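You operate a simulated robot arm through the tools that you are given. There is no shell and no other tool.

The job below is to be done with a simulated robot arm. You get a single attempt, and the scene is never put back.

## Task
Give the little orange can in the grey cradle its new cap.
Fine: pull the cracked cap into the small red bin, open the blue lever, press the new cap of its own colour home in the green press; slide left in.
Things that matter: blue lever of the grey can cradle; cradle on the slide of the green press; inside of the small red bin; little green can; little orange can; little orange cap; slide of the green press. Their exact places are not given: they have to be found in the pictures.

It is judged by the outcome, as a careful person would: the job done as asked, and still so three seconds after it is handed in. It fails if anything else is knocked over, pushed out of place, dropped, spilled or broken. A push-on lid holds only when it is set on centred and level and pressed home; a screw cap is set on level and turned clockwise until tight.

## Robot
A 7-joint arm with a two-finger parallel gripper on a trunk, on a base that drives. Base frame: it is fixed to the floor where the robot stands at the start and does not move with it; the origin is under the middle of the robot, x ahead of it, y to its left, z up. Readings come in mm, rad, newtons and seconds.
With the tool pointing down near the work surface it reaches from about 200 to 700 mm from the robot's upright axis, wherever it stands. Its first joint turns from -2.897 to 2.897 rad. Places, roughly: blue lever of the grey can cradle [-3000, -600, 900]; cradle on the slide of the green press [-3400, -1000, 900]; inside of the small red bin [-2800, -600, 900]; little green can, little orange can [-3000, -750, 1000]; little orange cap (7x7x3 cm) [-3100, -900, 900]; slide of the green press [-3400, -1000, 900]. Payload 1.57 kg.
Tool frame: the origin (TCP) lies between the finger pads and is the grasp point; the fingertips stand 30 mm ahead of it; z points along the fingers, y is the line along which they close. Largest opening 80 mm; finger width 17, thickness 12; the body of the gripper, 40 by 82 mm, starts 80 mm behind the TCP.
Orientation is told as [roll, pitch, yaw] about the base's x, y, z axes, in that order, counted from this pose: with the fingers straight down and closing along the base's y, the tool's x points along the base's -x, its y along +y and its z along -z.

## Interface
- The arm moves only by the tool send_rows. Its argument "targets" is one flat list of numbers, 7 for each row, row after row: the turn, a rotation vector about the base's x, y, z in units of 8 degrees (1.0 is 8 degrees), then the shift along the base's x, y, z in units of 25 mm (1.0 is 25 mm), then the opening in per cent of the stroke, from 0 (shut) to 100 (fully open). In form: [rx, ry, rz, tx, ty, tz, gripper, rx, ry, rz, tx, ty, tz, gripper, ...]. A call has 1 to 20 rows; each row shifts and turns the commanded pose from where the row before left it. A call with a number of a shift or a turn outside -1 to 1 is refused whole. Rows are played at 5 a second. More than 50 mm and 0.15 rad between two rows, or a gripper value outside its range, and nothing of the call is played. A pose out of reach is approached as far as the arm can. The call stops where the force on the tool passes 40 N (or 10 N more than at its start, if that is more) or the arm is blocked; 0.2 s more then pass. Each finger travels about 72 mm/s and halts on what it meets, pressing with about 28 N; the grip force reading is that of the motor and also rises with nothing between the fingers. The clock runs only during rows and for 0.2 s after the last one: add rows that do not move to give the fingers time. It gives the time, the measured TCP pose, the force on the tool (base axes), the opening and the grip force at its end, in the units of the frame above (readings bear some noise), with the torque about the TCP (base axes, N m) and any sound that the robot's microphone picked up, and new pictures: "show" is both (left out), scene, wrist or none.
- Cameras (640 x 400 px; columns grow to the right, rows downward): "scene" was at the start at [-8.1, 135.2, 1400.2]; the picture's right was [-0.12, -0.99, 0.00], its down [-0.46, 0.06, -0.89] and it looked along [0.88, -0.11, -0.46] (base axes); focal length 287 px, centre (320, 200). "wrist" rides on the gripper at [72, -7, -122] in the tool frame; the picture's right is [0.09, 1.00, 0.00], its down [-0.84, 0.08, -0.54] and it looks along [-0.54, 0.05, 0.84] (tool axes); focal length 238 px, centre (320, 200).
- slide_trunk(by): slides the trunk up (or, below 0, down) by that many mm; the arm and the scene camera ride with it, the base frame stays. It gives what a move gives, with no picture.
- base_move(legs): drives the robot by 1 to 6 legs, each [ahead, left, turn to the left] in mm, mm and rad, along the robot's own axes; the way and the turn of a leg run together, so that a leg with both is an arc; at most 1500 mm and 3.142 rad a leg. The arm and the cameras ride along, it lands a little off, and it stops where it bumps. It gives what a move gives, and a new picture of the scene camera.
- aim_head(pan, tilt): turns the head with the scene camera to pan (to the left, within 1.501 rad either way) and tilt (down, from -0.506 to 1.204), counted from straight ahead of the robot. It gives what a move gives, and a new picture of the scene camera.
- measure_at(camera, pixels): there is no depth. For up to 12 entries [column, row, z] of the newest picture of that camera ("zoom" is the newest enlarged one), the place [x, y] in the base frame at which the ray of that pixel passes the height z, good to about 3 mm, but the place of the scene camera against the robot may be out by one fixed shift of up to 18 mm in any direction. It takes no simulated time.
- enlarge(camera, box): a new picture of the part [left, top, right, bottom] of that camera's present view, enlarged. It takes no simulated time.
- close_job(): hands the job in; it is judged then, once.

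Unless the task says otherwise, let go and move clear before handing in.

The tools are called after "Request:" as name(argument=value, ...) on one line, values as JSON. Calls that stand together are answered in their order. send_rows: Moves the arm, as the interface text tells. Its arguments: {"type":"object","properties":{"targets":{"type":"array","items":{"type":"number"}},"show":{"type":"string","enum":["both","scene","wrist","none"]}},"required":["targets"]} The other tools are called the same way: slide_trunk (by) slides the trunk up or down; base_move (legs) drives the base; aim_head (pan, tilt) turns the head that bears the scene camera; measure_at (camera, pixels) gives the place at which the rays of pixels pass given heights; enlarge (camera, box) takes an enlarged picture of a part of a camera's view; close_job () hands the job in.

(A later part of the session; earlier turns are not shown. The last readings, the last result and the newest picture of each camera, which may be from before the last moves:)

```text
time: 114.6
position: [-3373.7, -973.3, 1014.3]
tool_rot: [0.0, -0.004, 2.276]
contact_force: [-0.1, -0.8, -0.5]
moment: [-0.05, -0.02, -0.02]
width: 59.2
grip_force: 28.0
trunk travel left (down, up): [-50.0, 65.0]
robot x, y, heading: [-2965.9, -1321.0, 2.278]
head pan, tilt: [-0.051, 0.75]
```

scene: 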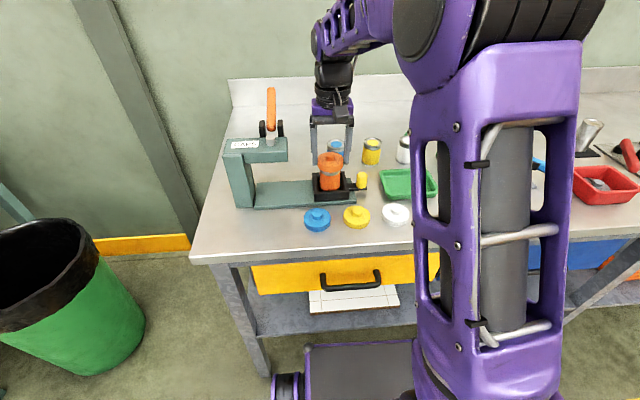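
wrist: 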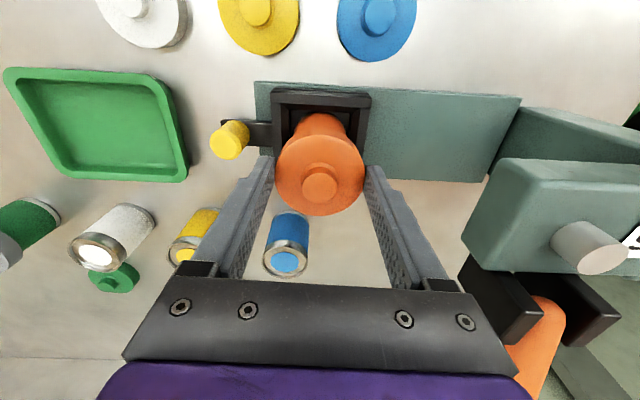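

Request:
send_rows(targets=[0, 0, 0, 0, 0, -0.08, 60, 0, 0, 0, 0, 0, -0.04, 60, 0, 0, 0, 0, 0, 0, 60])

Request:
enlarge(camera="scene", box=[300, 130, 360, 205])

```text
time: 115.4
position: [-3373.8, -974.3, 1012.2]
tool_rot: [0.003, -0.009, 2.277]
contact_force: [-0.3, 0.2, 18.7]
moment: [-0.06, 0.02, -0.02]
width: 59.2
grip_force: 28.2
trunk travel left (down, up): [-50.0, 65.0]
robot x, y, heading: [-2965.6, -1316.7, 2.278]
head pan, tilt: [-0.051, 0.75]
```

scene: 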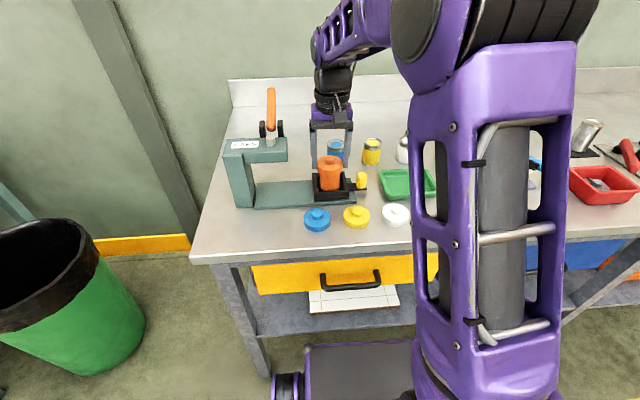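
wrist: 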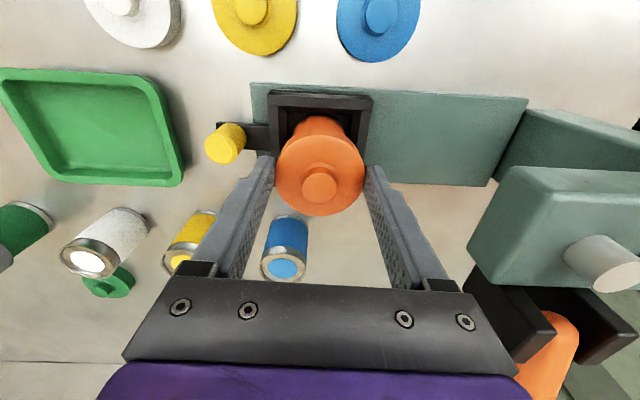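

```text
5.33 times, centred on (330, 168) of scene
```

zoom: 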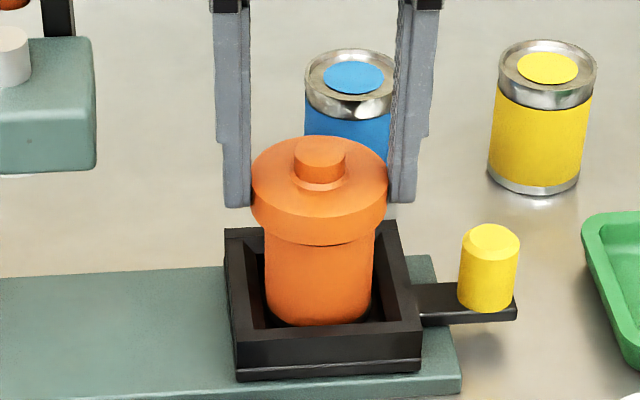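

Contact (18.7 N, almost no moment): the cap sits squarely on the can. I release and rise.

Request:
send_rows(targets=[0, 0, 0, 0, 0, 0.04, 60, 0, 0, 0, 0, 0, 0, 90, 0, 0, 0, 0, 0, 0, 90, 0, 0, 0, 0, 0, 0, 90, 0, 0, 0, 0, 0, 0.3, 90, 0, 0, 0, 0, 0, 0.6, 90, 0, 0, 0, 0, 0, 0.8, 90, 0, 0, 0, 0, 0, 0.8, 90, 0, 0, 0, 0, 0, 0.8, 90, 0, 0, 0, 0, 0, 0, 90])

Request:
enlarge(camera="scene", box=[300, 130, 360, 205])

Request:
enlarge(camera="wrist", box=[240, 60, 400, 180])

```text
time: 117.6
position: [-3373.3, -973.8, 1094.4]
tool_rot: [0.001, -0.005, 2.278]
contact_force: [1.1, 0.0, 0.2]
moment: [0.0, -0.01, -0.02]
width: 72.1
grip_force: 0.0
trunk travel left (down, up): [-50.0, 65.0]
robot x, y, heading: [-2964.1, -1318.7, 2.282]
head pan, tilt: [-0.051, 0.75]
```

scene: 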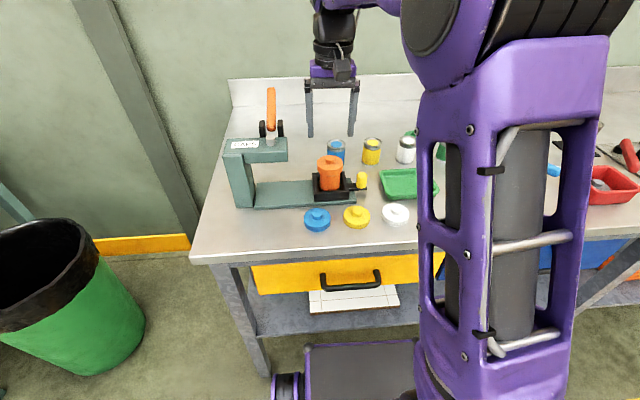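
wrist: 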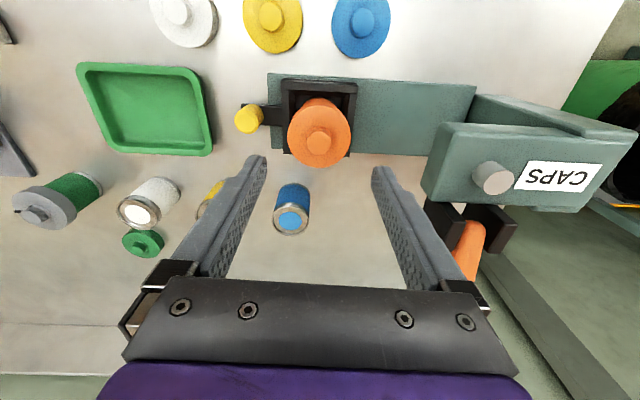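

```text
5.33 times, centred on (330, 168) of scene
```

zoom: 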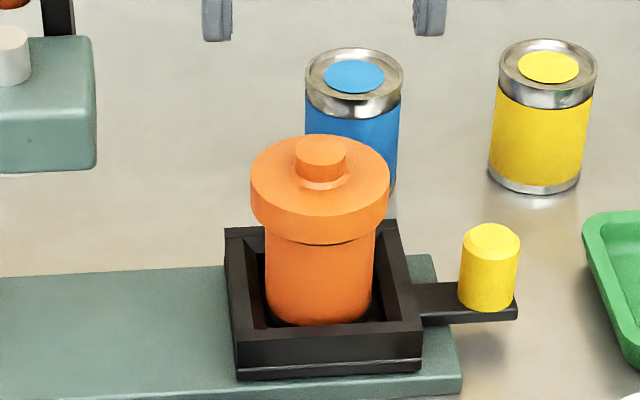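

```text
3.33 times, centred on (320, 120) of wrist
```

zoom: 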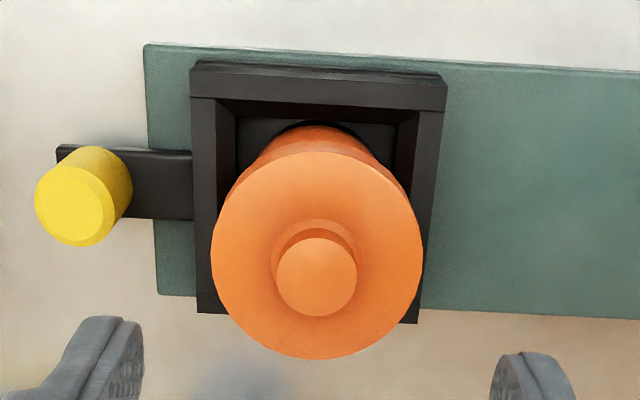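

The cap sits level and centred on the can. Now to push the slide in: its yellow knob is at (-3313.5,-918.6) with top z≈955. I rotate (camera to the right), close the fingers and hover right of the knob.

Request:
send_rows(targets=[0, 0, 0.9375, 0.273, 0.247, 0, 70, 0, 0, 0.9375, 0.273, 0.247, 0, 50, 0, 0, 0.9375, 0.273, 0.247, 0, 30, 0, 0, 0.9375, 0.273, 0.247, 0, 10, 0, 0, 0.9375, 0.273, 0.247, 0, 0, 0, 0, 0.9375, 0.273, 0.247, 0, 0, 0, 0, 0.9375, 0.273, 0.247, 0, 0, 0, 0, 0.9375, 0.273, 0.247, 0, 0, 0, 0, 0.9375, 0.273, 0.247, 0, 0, 0, 0, 0.9375, 0.273, 0.247, 0, 0, 0, 0, 0.9375, 0.273, 0.247, 0, 0, 0, 0, 0.9375, 0.273, 0.247, 0, 0, 0, 0, 0, 0, 0, -0.8, 0, 0, 0, 0, 0, 0, -0.8, 0, 0, 0, 0, 0, 0, -0.8, 0, 0, 0, 0, 0, 0, 0, 0])

Request:
enlarge(camera="scene", box=[290, 110, 410, 210])

```text
time: 121.0
position: [-3294.0, -899.2, 1033.0]
tool_rot: [0.0, -0.006, -2.436]
contact_force: [0.2, -0.2, 0.0]
moment: [-0.02, 0.01, 0.0]
width: 0.0
grip_force: 21.7
trunk travel left (down, up): [-50.0, 65.0]
robot x, y, heading: [-2965.2, -1318.2, 2.279]
head pan, tilt: [-0.051, 0.75]
```

scene: 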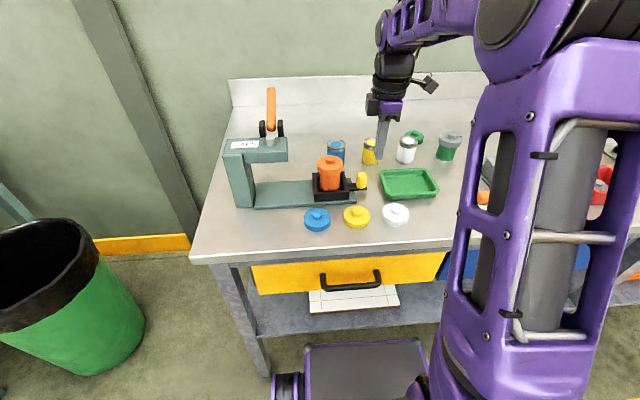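
wrist: 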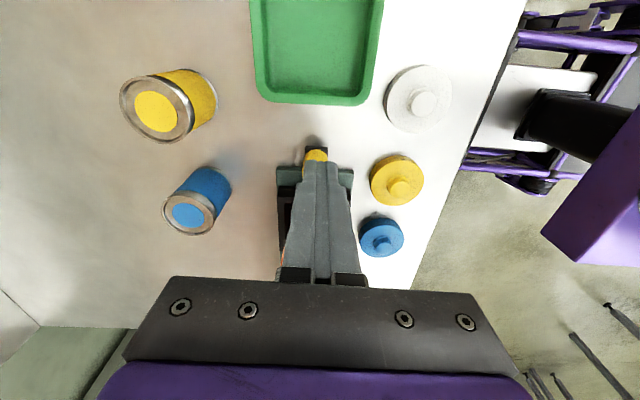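

```text
4.00 times, centred on (350, 160) of scene
```

zoom: 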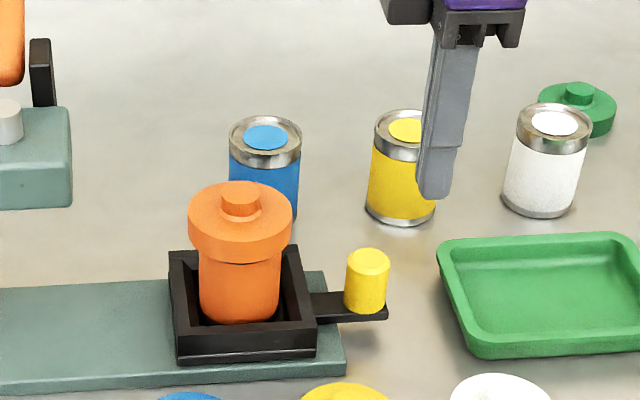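

The closed fingers are just right of the knob. I lower to TCP z≈960 beside it.

Request:
send_rows(targets=[0, 0, 0, 0, 0, -0.8, 0, 0, 0, 0, 0, 0, -0.8, 0, 0, 0, 0, 0, 0, -0.8, 0, 0, 0, 0, 0, 0, -0.5, 0, 0, 0, 0, 0, 0, 0, 0])

Request:
enlarge(camera="scene", box=[290, 110, 410, 210])

```text
time: 122.2
position: [-3292.2, -898.4, 962.9]
tool_rot: [-0.001, -0.005, -2.436]
contact_force: [0.1, -0.8, 0.0]
moment: [-0.01, 0.0, 0.01]
width: 0.0
grip_force: 21.2
trunk travel left (down, up): [-50.0, 65.0]
robot x, y, heading: [-2968.1, -1319.3, 2.279]
head pan, tilt: [-0.051, 0.75]
```

scene: 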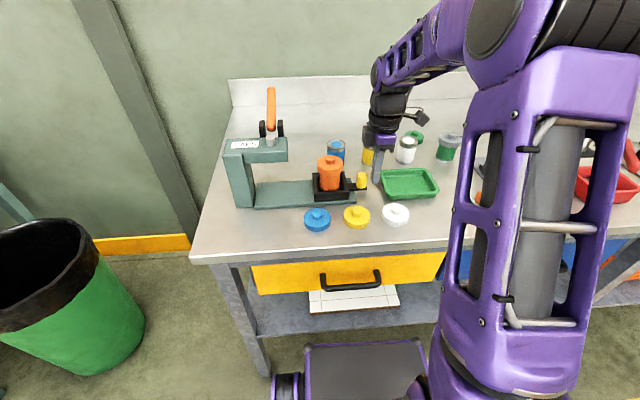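
wrist: 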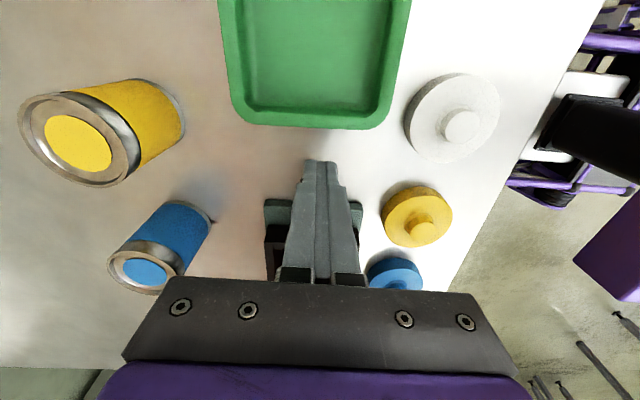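

```text
4.00 times, centred on (350, 160) of scene
```

zoom: 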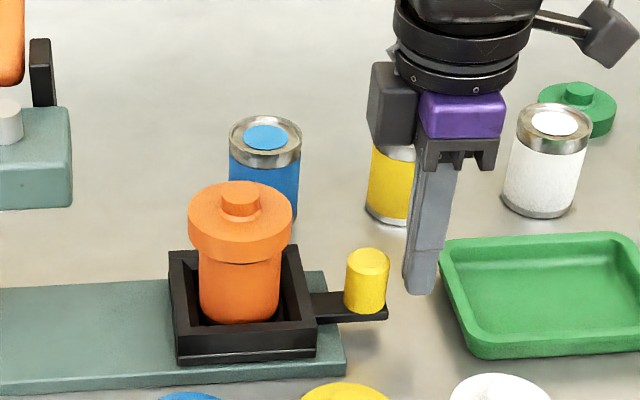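

The fingers stand about 12 mm right of the knob. I push left slowly, 6 mm per row, and check.

Request:
send_rows(targets=[0, 0, 0, -0.182, -0.156, 0, 0, 0, 0, 0, -0.182, -0.156, 0, 0, 0, 0, 0, -0.152, -0.13, 0, 0, 0, 0, 0, -0.152, -0.13, 0, 0, 0, 0, 0, -0.152, -0.13, 0, 0, 0, 0, 0, -0.152, -0.13, 0, 0, 0, 0, 0, -0.152, -0.13, 0, 0, 0, 0, 0, -0.152, -0.13, 0, 0, 0, 0, 0, 0, 0, 0, 0])

Request:
enlarge(camera="scene", box=[270, 110, 390, 210])

```text
time: 124.2
position: [-3324.2, -925.9, 961.1]
tool_rot: [0.0, -0.005, -2.435]
contact_force: [0.3, -1.1, 0.3]
moment: [0.02, 0.0, -0.02]
width: 0.0
grip_force: 21.0
trunk travel left (down, up): [-50.0, 65.0]
robot x, y, heading: [-2963.5, -1321.0, 2.277]
head pan, tilt: [-0.051, 0.75]
```

scene: 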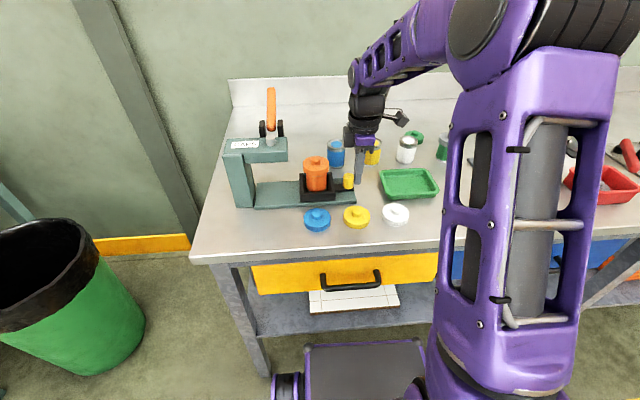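
wrist: 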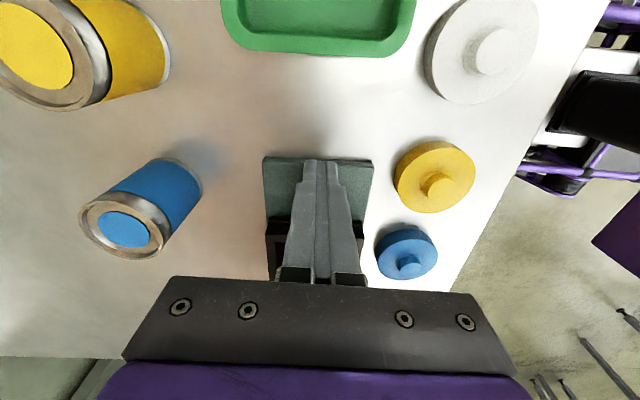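

```text
4.00 times, centred on (330, 160) of scene
```

zoom: 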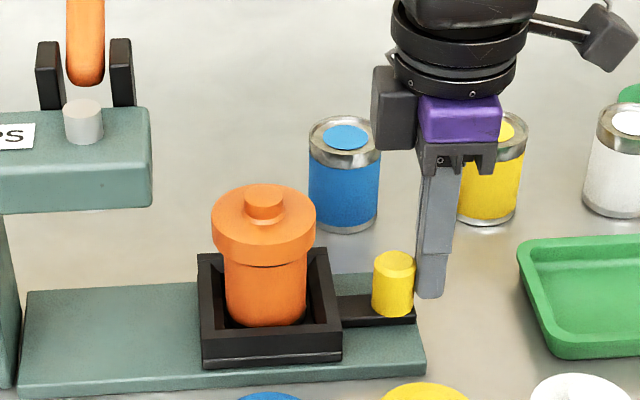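

The slide moves smoothly with the can upright. I keep pushing.

Request:
send_rows(targets=[0, 0, 0, -0.182, -0.156, 0, 0, 0, 0, 0, -0.182, -0.156, 0, 0, 0, 0, 0, -0.182, -0.156, 0, 0, 0, 0, 0, -0.182, -0.156, 0, 0, 0, 0, 0, -0.182, -0.156, 0, 0, 0, 0, 0, -0.182, -0.156, 0, 0, 0, 0, 0, -0.182, -0.156, 0, 0, 0, 0, 0, -0.182, -0.156, 0, 0, 0, 0, 0, -0.182, -0.156, 0, 0, 0, 0, 0, -0.182, -0.156, 0, 0, 0, 0, 0, 0, 0, 0, 0])

Request:
enlarge(camera="scene", box=[230, 90, 370, 210])

```text
time: 126.6
position: [-3369.3, -965.1, 960.7]
tool_rot: [0.001, -0.006, -2.436]
contact_force: [-0.3, 0.6, 0.4]
moment: [0.0, 0.01, 0.01]
width: 0.1
grip_force: 21.7
trunk travel left (down, up): [-50.0, 65.0]
robot x, y, heading: [-2967.2, -1319.3, 2.279]
head pan, tilt: [-0.051, 0.75]
```

scene: 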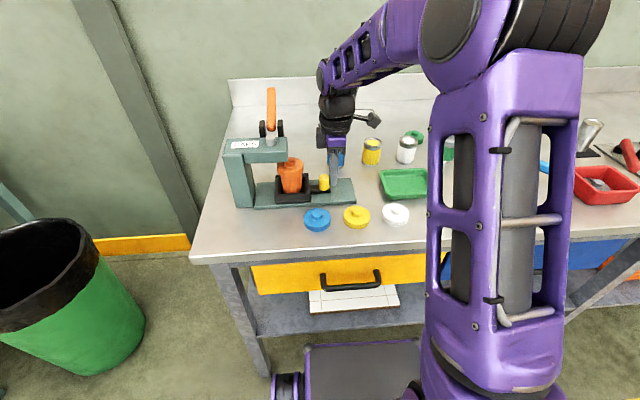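
wrist: 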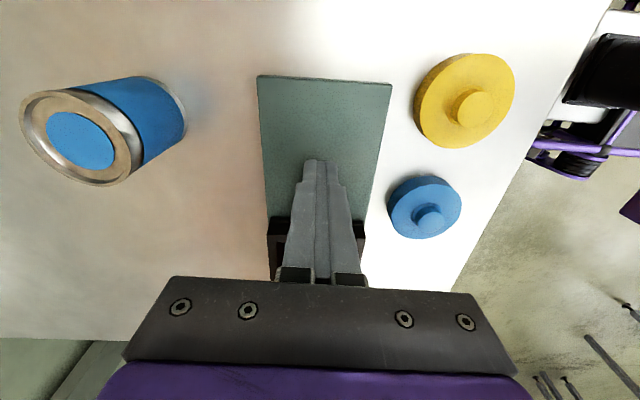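

```text
3.33 times, centred on (300, 150) of scene
```

zoom: 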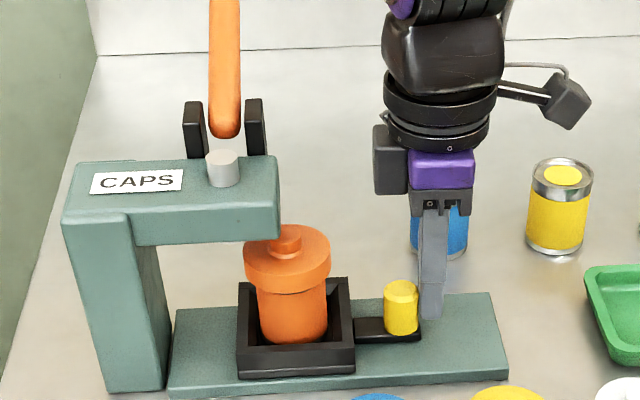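

The cap is about to go under the press head; I push on in smaller portions and watch the force.

Request:
send_rows(targets=[0, 0, 0, -0.152, -0.13, 0, 0, 0, 0, 0, -0.152, -0.13, 0, 0, 0, 0, 0, -0.152, -0.13, 0, 0, 0, 0, 0, -0.152, -0.13, 0, 0, 0, 0, 0, -0.152, -0.13, 0, 0, 0, 0, 0, 0, 0, 0, 0])

Request:
enlarge(camera="scene", box=[230, 90, 370, 210])

```text
time: 128.0
position: [-3388.1, -979.4, 961.3]
tool_rot: [0.0, -0.005, -2.436]
contact_force: [1.0, -0.2, -0.2]
moment: [0.0, 0.01, -0.03]
width: 0.0
grip_force: 21.8
trunk travel left (down, up): [-50.0, 65.0]
robot x, y, heading: [-2962.6, -1318.6, 2.282]
head pan, tilt: [-0.051, 0.75]
```

scene: 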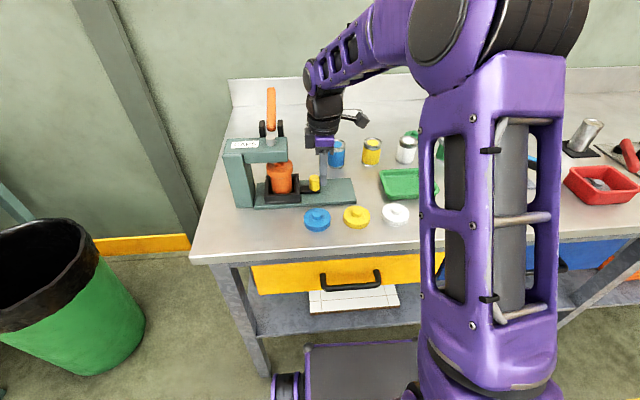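
wrist: 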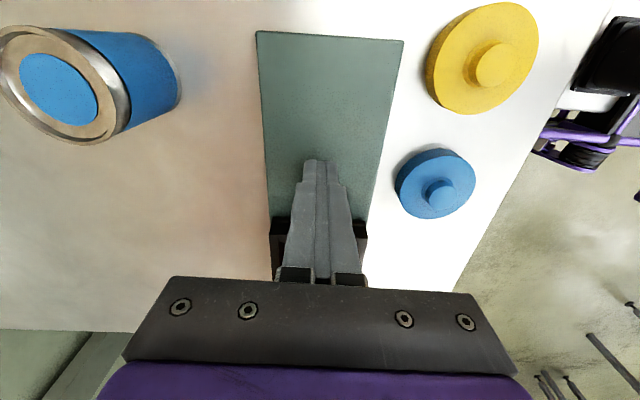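

```text
3.33 times, centred on (300, 150) of scene
```

zoom: 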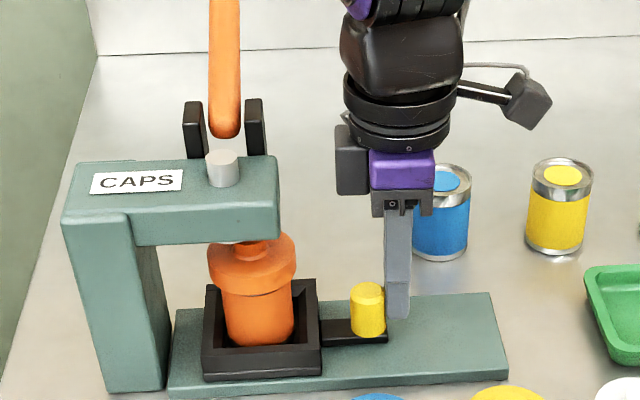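

The cap passes under the head with no force. I continue in smaller steps until the slide meets its stop.

Request:
send_rows(targets=[0, 0, 0, -0.122, -0.104, 0, 0, 0, 0, 0, -0.122, -0.104, 0, 0, 0, 0, 0, -0.122, -0.104, 0, 0, 0, 0, 0, -0.091, -0.078, 0, 0, 0, 0, 0, -0.091, -0.078, 0, 0, 0, 0, 0, 0, 0, 0, 0])

Request:
enlarge(camera="scene", box=[230, 90, 370, 210])

```text
time: 129.4
position: [-3397.9, -989.1, 961.1]
tool_rot: [0.002, -0.003, -2.439]
contact_force: [19.8, 8.9, -0.4]
moment: [0.2, -0.57, 0.07]
width: 0.0
grip_force: 21.9
trunk travel left (down, up): [-50.0, 65.0]
robot x, y, heading: [-2962.6, -1316.3, 2.274]
head pan, tilt: [-0.051, 0.75]
```

scene: 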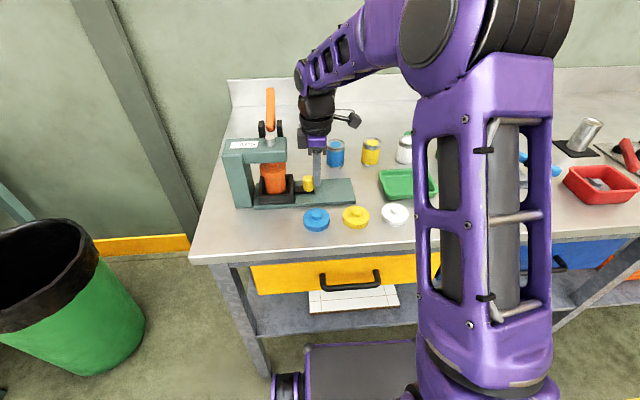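
wrist: 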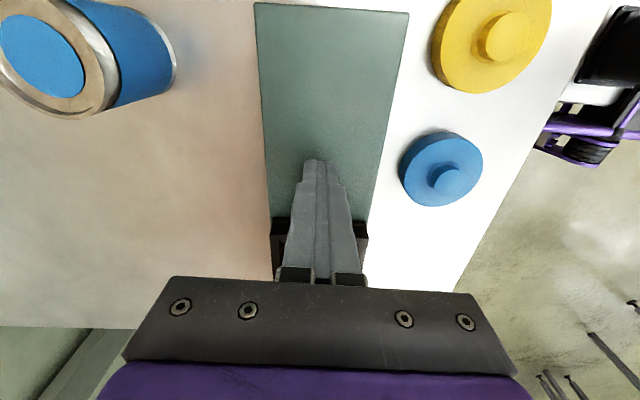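

```text
3.33 times, centred on (300, 150) of scene
```

zoom: 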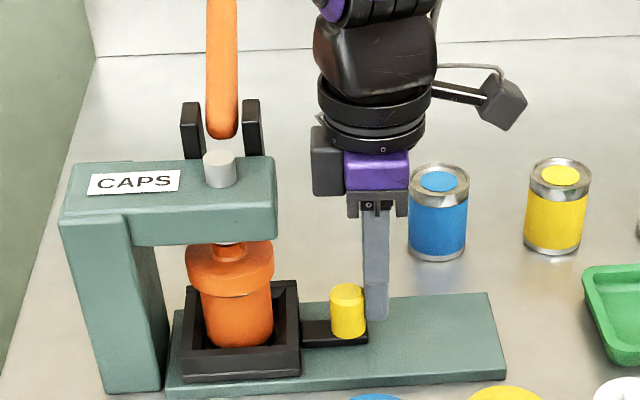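

The slide met its stop (about 22 N against the push) and the cap knob sits right below the ram (230,243). I back off, lift, and look at the lever.

Request:
send_rows(targets=[0, 0, 0, 0.3, 0.26, 0, 0, 0, 0, 0, 0.3, 0.26, 0, 0, 0, 0, 0, 0.3, 0.26, 0, 0, 0, 0, 0, 0, 0, 0.9, 0, 0, 0, 0, 0, 0, 0.9, 0, 0, 0, 0, 0, 0, 0.9, 0, 0, 0, 0, 0, 0, 0.9, 0, 0, 0, 0, 0, 0, 0.9, 0, 0, 0, 0, 0, 0, 0.9, 0, 0, 0, 0, 0, 0, 0.9, 0, 0, 0, 0, 0, 0, 0.9, 0, 0, 0, 0, 0, 0, 0, 0])

Request:
enlarge(camera="scene", box=[210, 75, 350, 210])

```text
time: 132.0
position: [-3378.7, -973.7, 1142.4]
tool_rot: [0.001, -0.003, -2.436]
contact_force: [-0.3, 0.2, 0.0]
moment: [-0.01, 0.01, -0.01]
width: 0.0
grip_force: 21.2
trunk travel left (down, up): [-50.0, 65.0]
robot x, y, heading: [-2964.0, -1325.4, 2.278]
head pan, tilt: [-0.051, 0.75]
```

scene: 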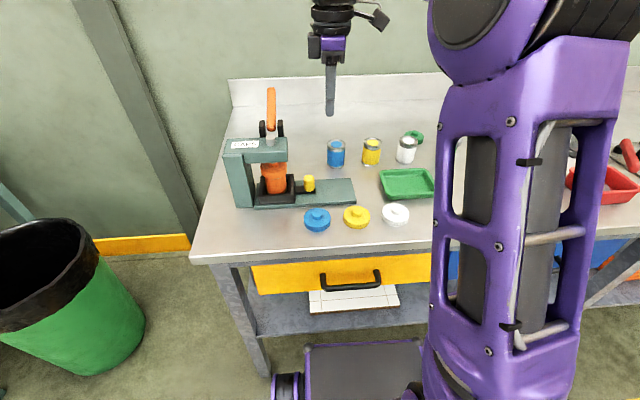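
wrist: 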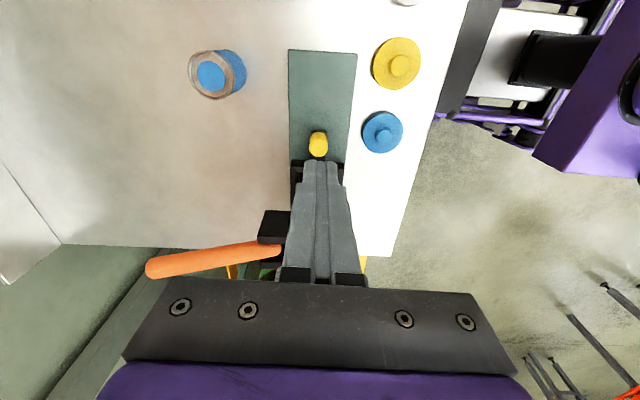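

```text
2.96 times, centred on (280, 142) of scene
```

zoom: 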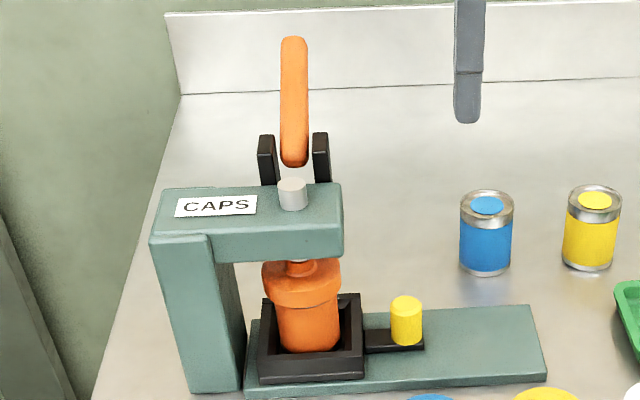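

The wrist view shows the lever's orange handle extending backward-up from the bracket ((275,235) to (150,267)). I measure its end and pivot by several heights.

Request:
measure_at(camera="scene", pixels=[[271.6, 89, 1100], [271.6, 89, 1130], [271.6, 89, 1160], [271.6, 127, 1060], [271.6, 127, 1080], [271.6, 127, 1100], [271, 141, 1060], [271, 141, 1070]])

Request:
measure_at(camera="wrist", pixels=[[155, 265, 1100], [155, 265, 1130], [155, 265, 1160], [272, 243, 1060], [272, 243, 1080], [272, 243, 1100]])

Request:
enlarge(camera="wrist", box=[130, 190, 310, 290])

```text
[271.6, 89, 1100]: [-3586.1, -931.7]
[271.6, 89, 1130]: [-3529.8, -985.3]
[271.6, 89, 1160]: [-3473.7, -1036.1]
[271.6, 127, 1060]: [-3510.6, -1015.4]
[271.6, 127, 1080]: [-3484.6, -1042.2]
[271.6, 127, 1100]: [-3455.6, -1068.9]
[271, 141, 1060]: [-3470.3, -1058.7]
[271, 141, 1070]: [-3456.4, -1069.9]
```

```text
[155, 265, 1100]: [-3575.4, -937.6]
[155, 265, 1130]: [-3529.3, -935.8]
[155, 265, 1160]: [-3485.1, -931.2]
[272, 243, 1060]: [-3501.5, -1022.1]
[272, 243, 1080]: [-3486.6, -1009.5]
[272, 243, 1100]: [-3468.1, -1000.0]
```

```text
3.56 times, centred on (220, 240) of wrist
```

zoom: 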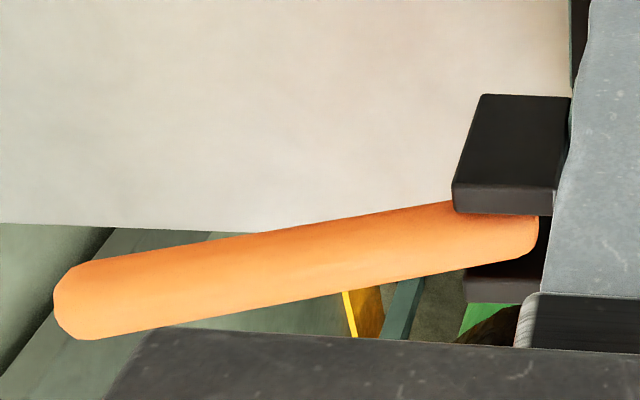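

The handle runs back and up: front end near (-3500,-1020,1063), rear end near (-3571,-938,1103), about 700 mm from my axis. A small base shift to the left would help, so I check the trash can's clearance.

Request:
measure_at(camera="scene", pixels=[[145, 320, 0], [130, 350, 0], [100, 372, 0], [100, 262, 600], [275, 385, 100], [272, 375, 200], [305, 345, 300]])

```text
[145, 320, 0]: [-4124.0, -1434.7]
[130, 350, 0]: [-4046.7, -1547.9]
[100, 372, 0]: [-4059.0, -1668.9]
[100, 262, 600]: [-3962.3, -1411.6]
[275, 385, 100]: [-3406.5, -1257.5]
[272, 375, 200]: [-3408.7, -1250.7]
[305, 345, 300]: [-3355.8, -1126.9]
```

The trash can is about a metre away. I raise the arm and shift the base 180 mm to the left.

Request:
send_rows(targets=[0, 0, 0, 0, 0, 0.9, 0, 0, 0, 0, 0, 0, 0.9, 0, 0, 0, 0, 0, 0, 0.9, 0, 0, 0, 0, 0, 0, 0, 0], show="none")

Request:
base_move(legs=[[0, 180, 0]])

Request:
aim_head(pan=0.0, tilt=0.6)

```text
time: 133.0
position: [-3377.9, -972.7, 1208.9]
tool_rot: [0.0, -0.005, -2.436]
contact_force: [-0.3, 0.0, -0.1]
moment: [-0.01, -0.02, -0.01]
width: 0.2
grip_force: 21.1
trunk travel left (down, up): [-50.0, 65.0]
robot x, y, heading: [-2965.5, -1322.8, 2.279]
head pan, tilt: [-0.051, 0.75]
```

```text
time: 135.3
position: [-3513.1, -1088.3, 1209.8]
tool_rot: [0.002, -0.004, -2.436]
contact_force: [-0.5, -1.0, 0.4]
moment: [0.01, 0.0, 0.01]
width: 0.1
grip_force: 21.4
trunk travel left (down, up): [-50.0, 65.0]
robot x, y, heading: [-3101.1, -1434.9, 2.277]
head pan, tilt: [-0.051, 0.75]
```

scene: 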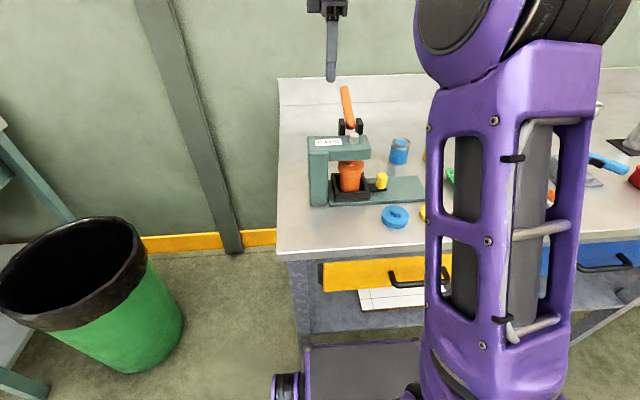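

```text
time: 136.0
position: [-3513.0, -1088.2, 1209.6]
tool_rot: [0.0, -0.005, -2.437]
contact_force: [0.0, 0.1, -0.2]
moment: [0.01, -0.02, -0.04]
width: 0.0
grip_force: 21.5
trunk travel left (down, up): [-50.0, 65.0]
robot x, y, heading: [-3102.2, -1432.4, 2.276]
head pan, tilt: [0.0, 0.6]
```

scene: 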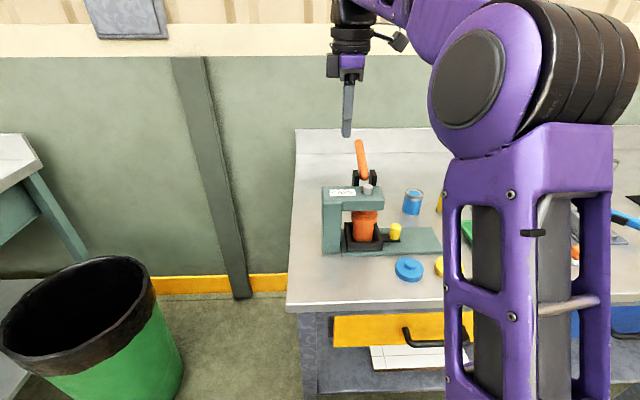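

Now the press is more straight ahead. I rotate the tool back so the fingers close along the bench, above the ram, to view the lever from the front.

Request:
send_rows(targets=[0, 0, -0.9375, 0.137, 0.118, 0, 0, 0, 0, -0.9375, 0.137, 0.118, 0, 0, 0, 0, -0.9375, 0.137, 0.118, 0, 0, 0, 0, -0.9375, 0.137, 0.118, 0, 0, 0, 0, -0.9375, 0.137, 0.118, 0, 20, 0, 0, -0.9375, 0.137, 0.118, 0, 40, 0, 0, -0.9375, 0.137, 0.118, 0, 60, 0, 0, -0.9375, 0.137, 0.118, 0, 70, 0, 0, -0.9375, 0.137, 0.118, 0, 70, 0, 0, -0.9375, 0.137, 0.118, 0, 70, 0, 0, -0.9375, 0.137, 0.118, 0, 70, 0, 0, -0.9375, 0.137, 0.118, 0, 70, 0, 0, 0, 0, 0, 0, 70])

Request:
enlarge(camera="wrist", box=[220, 50, 440, 290])

Request:
enlarge(camera="scene", box=[300, 100, 460, 280])

```text
time: 138.8
position: [-3471.5, -1054.4, 1209.9]
tool_rot: [-0.002, -0.004, 2.274]
contact_force: [1.0, 0.7, -0.1]
moment: [0.0, 0.01, 0.0]
width: 56.0
grip_force: 0.0
trunk travel left (down, up): [-50.0, 65.0]
robot x, y, heading: [-3097.4, -1436.4, 2.277]
head pan, tilt: [0.0, 0.6]
```

scene: 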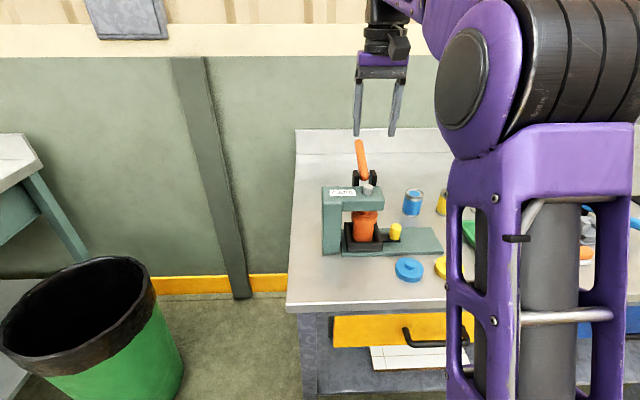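
wrist: 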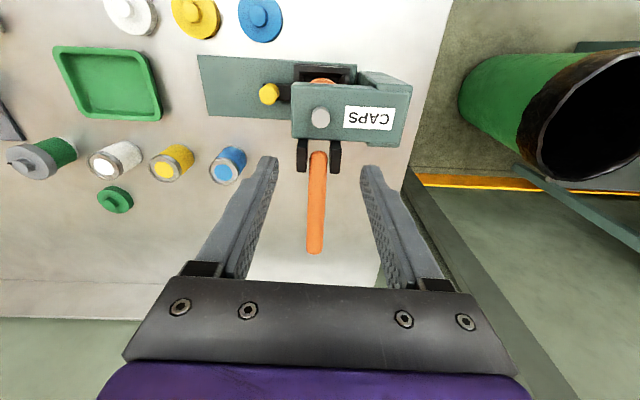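

```text
1.67 times, centred on (330, 170) of wrist
```

zoom: 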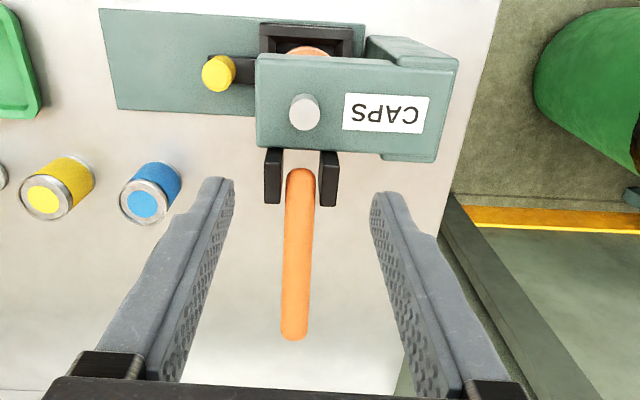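

```text
2.22 times, centred on (380, 190) of scene
```

zoom: 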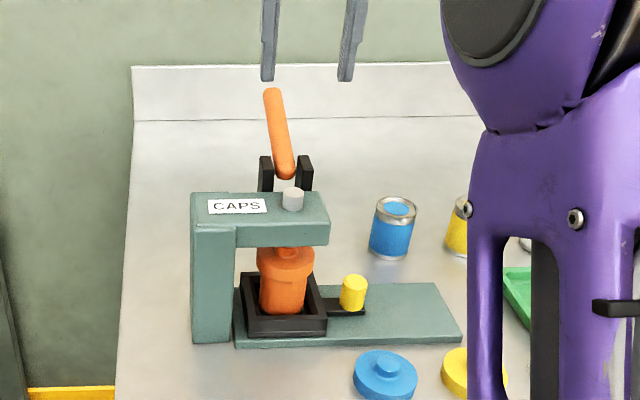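

The handle points straight back from the brackets. I move over its outer part, ready to grip it there.

Request:
send_rows(targets=[0, 0, 0, -0.64, 0.75, -0.3, 70, 0, 0, 0, -0.64, 0.75, -0.3, 70, 0, 0, 0, -0.64, 0.75, -0.4, 70, 0, 0, 0, -0.64, 0.75, -0.4, 70, 0, 0, 0, -0.64, 0.75, -0.4, 70, 0, 0, 0, 0, 0, 0, 70])

Request:
enlarge(camera="wrist", box=[220, 50, 420, 250])

Request:
enlarge(camera="scene", box=[320, 80, 440, 240])

```text
time: 140.2
position: [-3537.7, -974.5, 1168.7]
tool_rot: [-0.001, -0.006, 2.275]
contact_force: [0.3, 0.1, 0.3]
moment: [-0.02, 0.01, 0.0]
width: 55.9
grip_force: 0.0
out of reach, approached as far as the arm can: row 5
trunk travel left (down, up): [-50.0, 65.0]
robot x, y, heading: [-3099.5, -1437.1, 2.276]
head pan, tilt: [0.0, 0.6]
```

scene: 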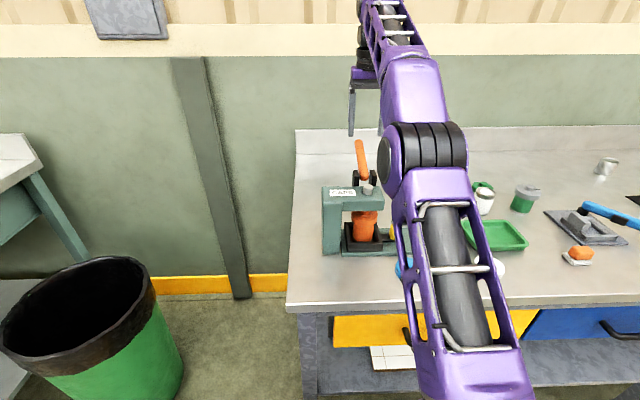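
wrist: 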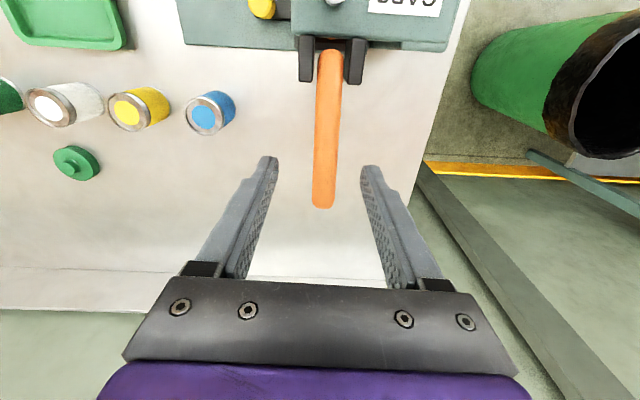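

```text
2.00 times, centred on (320, 150) of wrist
```

zoom: 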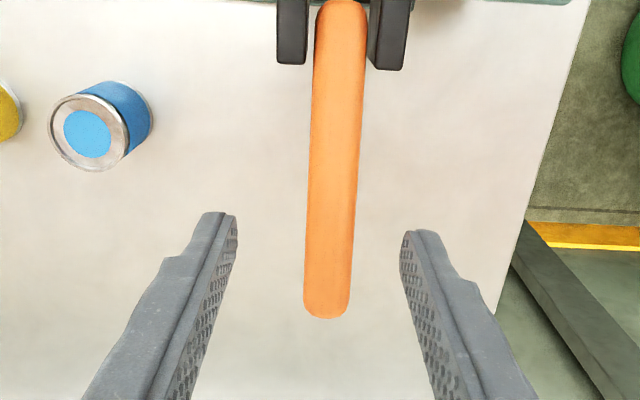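

```text
2.50 times, centred on (380, 160) of scene
```

zoom: 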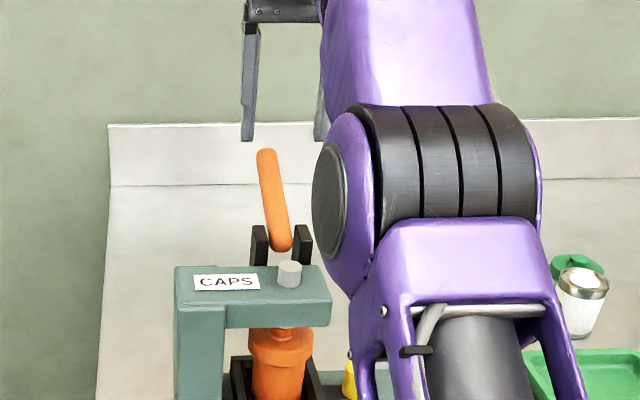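

The reach limit shows here (r≈637 mm at this height). Raising the trunk will extend it, so I slide it up 60 mm.

Request:
slide_trunk(by=60)

Request:
send_rows(targets=[0, 0, 0, -0.152, -0.13, -0.8, 70, 0, 0, 0, 0, 0, -0.8, 70, 0, 0, 0, -0.26, 0.304, -0.8, 70, 0, 0, 0, -0.26, 0.304, 0, 70, 0, 0, 0, 0, 0, 0, 70])

Request:
enlarge(camera="wrist", box=[220, 50, 420, 250])

```text
time: 141.2
position: [-3537.6, -974.9, 1229.0]
tool_rot: [0.0, -0.006, 2.277]
contact_force: [0.0, 0.9, 0.4]
moment: [0.01, 0.0, 0.02]
width: 56.0
grip_force: 0.0
trunk travel left (down, up): [-110.0, 5.0]
robot x, y, heading: [-3101.1, -1436.1, 2.28]
head pan, tilt: [0.0, 0.6]
```

```text
time: 142.4
position: [-3555.3, -962.7, 1169.8]
tool_rot: [-0.001, -0.004, 2.278]
contact_force: [0.5, 0.1, 0.3]
moment: [-0.01, 0.02, 0.01]
width: 56.1
grip_force: 0.1
trunk travel left (down, up): [-110.0, 5.0]
robot x, y, heading: [-3101.3, -1435.3, 2.277]
head pan, tilt: [0.0, 0.6]
```

scene: 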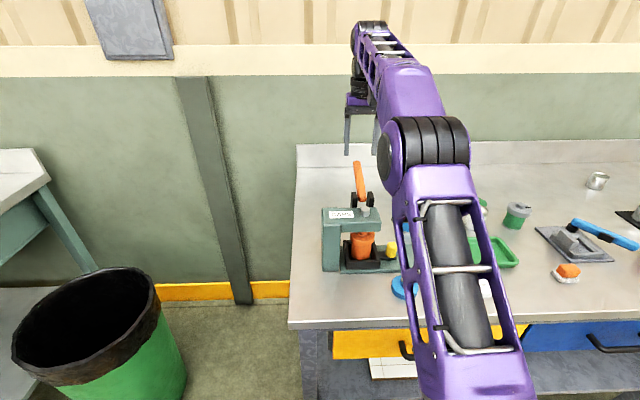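
wrist: 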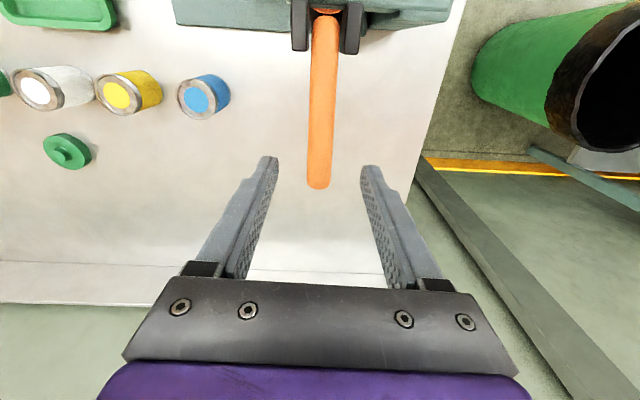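

```text
2.00 times, centred on (320, 150) of wrist
```

zoom: 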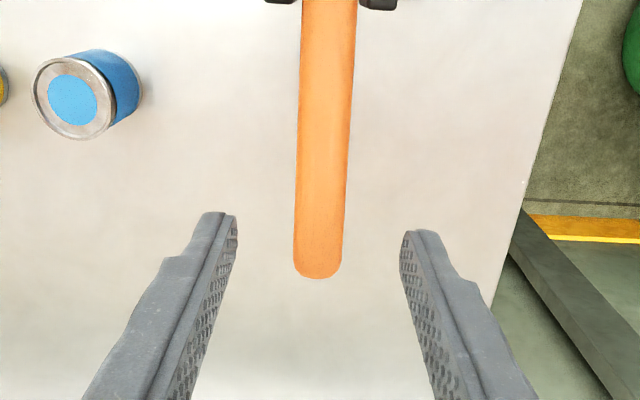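

The handle is centred between the fingers with 32 mm of it beyond the tool axis. I lower to z≈1092 and grip it.

Request:
send_rows(targets=[0, 0, 0, 0, 0, -0.8, 70, 0, 0, 0, 0, 0, -0.8, 70, 0, 0, 0, 0, 0, -0.8, 70, 0, 0, 0, 0, 0, -0.7, 70, 0, 0, 0, 0, 0, 0, 70])

Request:
enlarge(camera="wrist", box=[220, 80, 420, 280])

Request:
enlarge(camera="scene", box=[310, 120, 420, 290])

```text
time: 143.6
position: [-3555.9, -963.1, 1093.1]
tool_rot: [0.0, -0.004, 2.277]
contact_force: [0.6, 1.0, 1.0]
moment: [-0.01, 0.01, -0.01]
width: 56.0
grip_force: 0.0
trunk travel left (down, up): [-110.0, 5.0]
robot x, y, heading: [-3099.4, -1436.3, 2.272]
head pan, tilt: [0.0, 0.6]
```

scene: 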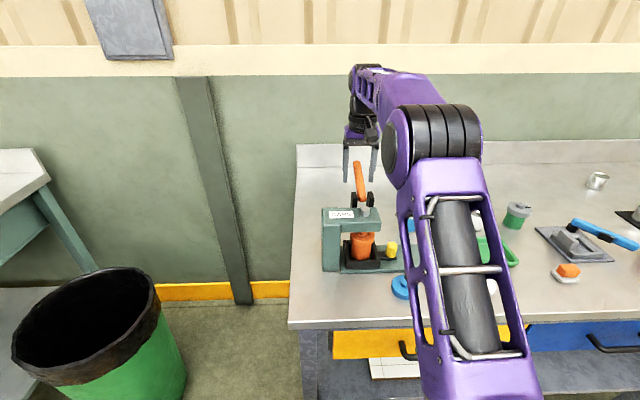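
wrist: 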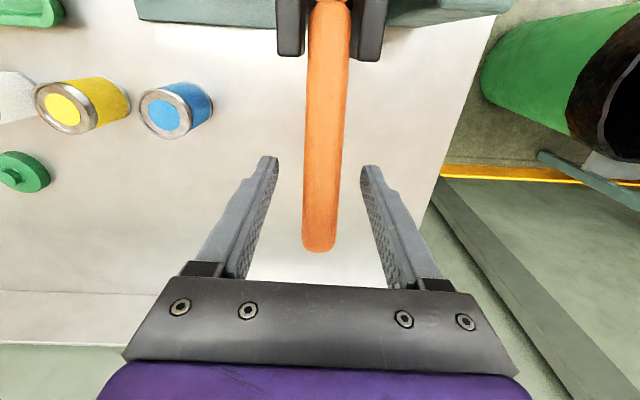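

```text
2.00 times, centred on (320, 180) of wrist
```

zoom: 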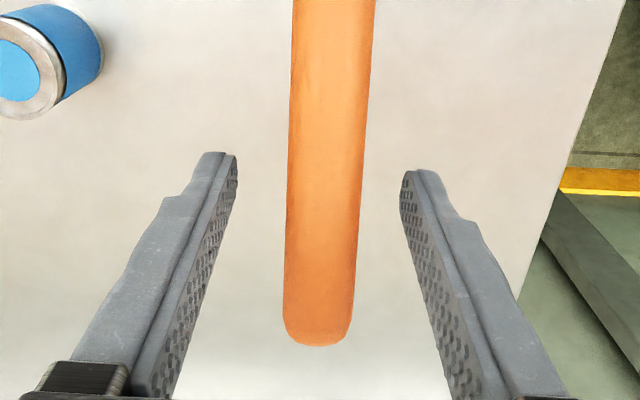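

```text
2.35 times, centred on (365, 205) of scene
```

zoom: 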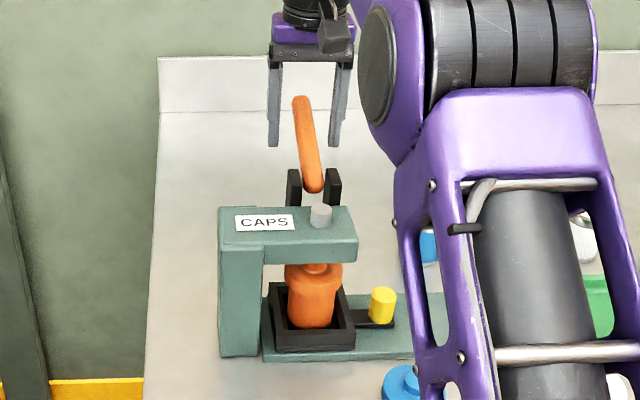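

The handle lies between the fingers, its centre a little above the tool point. I rise 8 mm and close on it.

Request:
send_rows(targets=[0, 0, 0, 0, 0, 0.3, 70, 0, 0, 0, 0, 0, 0, 20, 0, 0, 0, 0, 0, 0, 20, 0, 0, 0, 0, 0, 0, 20, 0, 0, 0, 0, 0, 0, 20, 0, 0, 0, 0, 0, 0, 20])

Request:
enlarge(camera="wrist", box=[220, 80, 420, 280])

```text
time: 145.0
position: [-3557.0, -962.8, 1100.0]
tool_rot: [-0.001, -0.006, 2.278]
contact_force: [-3.9, -1.6, 0.6]
moment: [0.22, -0.23, 0.75]
width: 22.5
grip_force: 35.0
trunk travel left (down, up): [-110.0, 5.0]
robot x, y, heading: [-3103.2, -1435.8, 2.274]
head pan, tilt: [0.0, 0.6]
```

scene: 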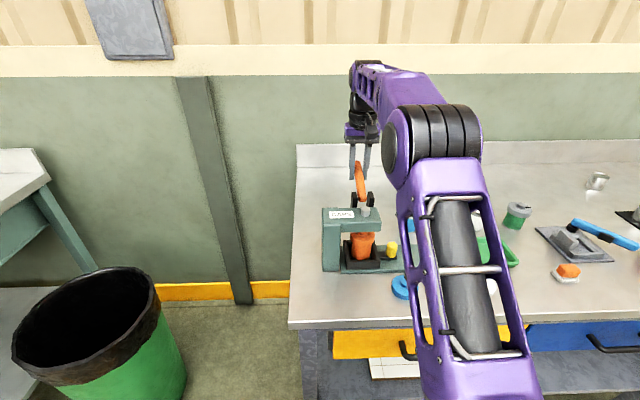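
wrist: 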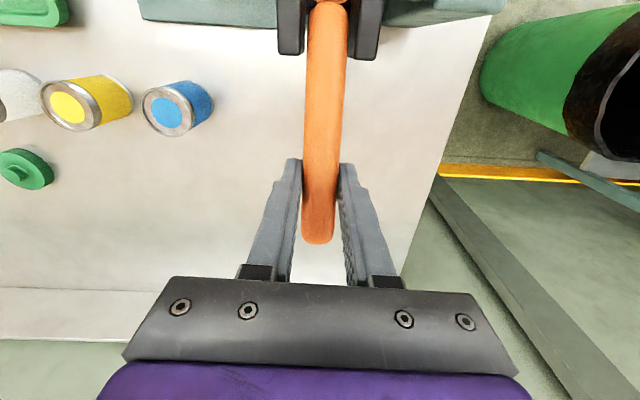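

```text
2.00 times, centred on (320, 180) of wrist
```

zoom: 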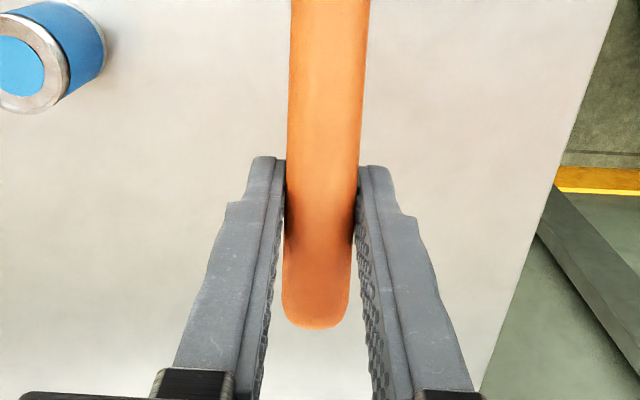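

The handle is gripped. I try moving it gently along its arc, up and towards me by 5 mm, and read the force.

Request:
send_rows(targets=[0, 0, 0, 0.027, -0.032, 0.09, 20, 0, 0, 0, 0.027, -0.032, 0.09, 20, 0, 0, 0, 0, 0, 0, 20], show="none")

```text
time: 145.8
position: [-3556.5, -963.2, 1099.5]
tool_rot: [0.0, 0.001, 2.276]
contact_force: [-13.7, 4.5, -22.3]
moment: [0.46, -0.03, 0.59]
width: 22.4
grip_force: 34.7
trunk travel left (down, up): [-110.0, 5.0]
robot x, y, heading: [-3098.0, -1436.1, 2.275]
head pan, tilt: [0.0, 0.6]
```

The lever resists being raised (22 N with no movement), so it's at its upper stop. I relax and test the other way: down.

Request:
send_rows(targets=[0, 0, 0, -0.027, 0.032, -0.09, 20, 0, 0, 0, -0.027, 0.032, -0.09, 20, 0, 0, 0, 0, 0, 0, 20], show="none")

Request:
send_rows(targets=[0, 0, 0, -0.02, 0.024, -0.09, 20, 0, 0, 0, -0.02, 0.024, -0.09, 20, 0, 0, 0, 0, 0, 0, 20], show="none")

```text
time: 146.6
position: [-3555.4, -963.5, 1100.9]
tool_rot: [-0.001, -0.006, 2.275]
contact_force: [-8.4, -2.3, 0.8]
moment: [-0.51, -1.03, 0.6]
width: 22.3
grip_force: 35.5
trunk travel left (down, up): [-110.0, 5.0]
robot x, y, heading: [-3100.0, -1432.9, 2.277]
head pan, tilt: [0.0, 0.6]
```

```text
time: 147.4
position: [-3557.4, -962.3, 1095.8]
tool_rot: [0.0, -0.006, 2.276]
contact_force: [-8.5, -5.7, 12.4]
moment: [-0.52, -0.82, 0.59]
width: 22.4
grip_force: 34.8
trunk travel left (down, up): [-110.0, 5.0]
robot x, y, heading: [-3100.1, -1439.4, 2.279]
head pan, tilt: [0.0, 0.6]
```

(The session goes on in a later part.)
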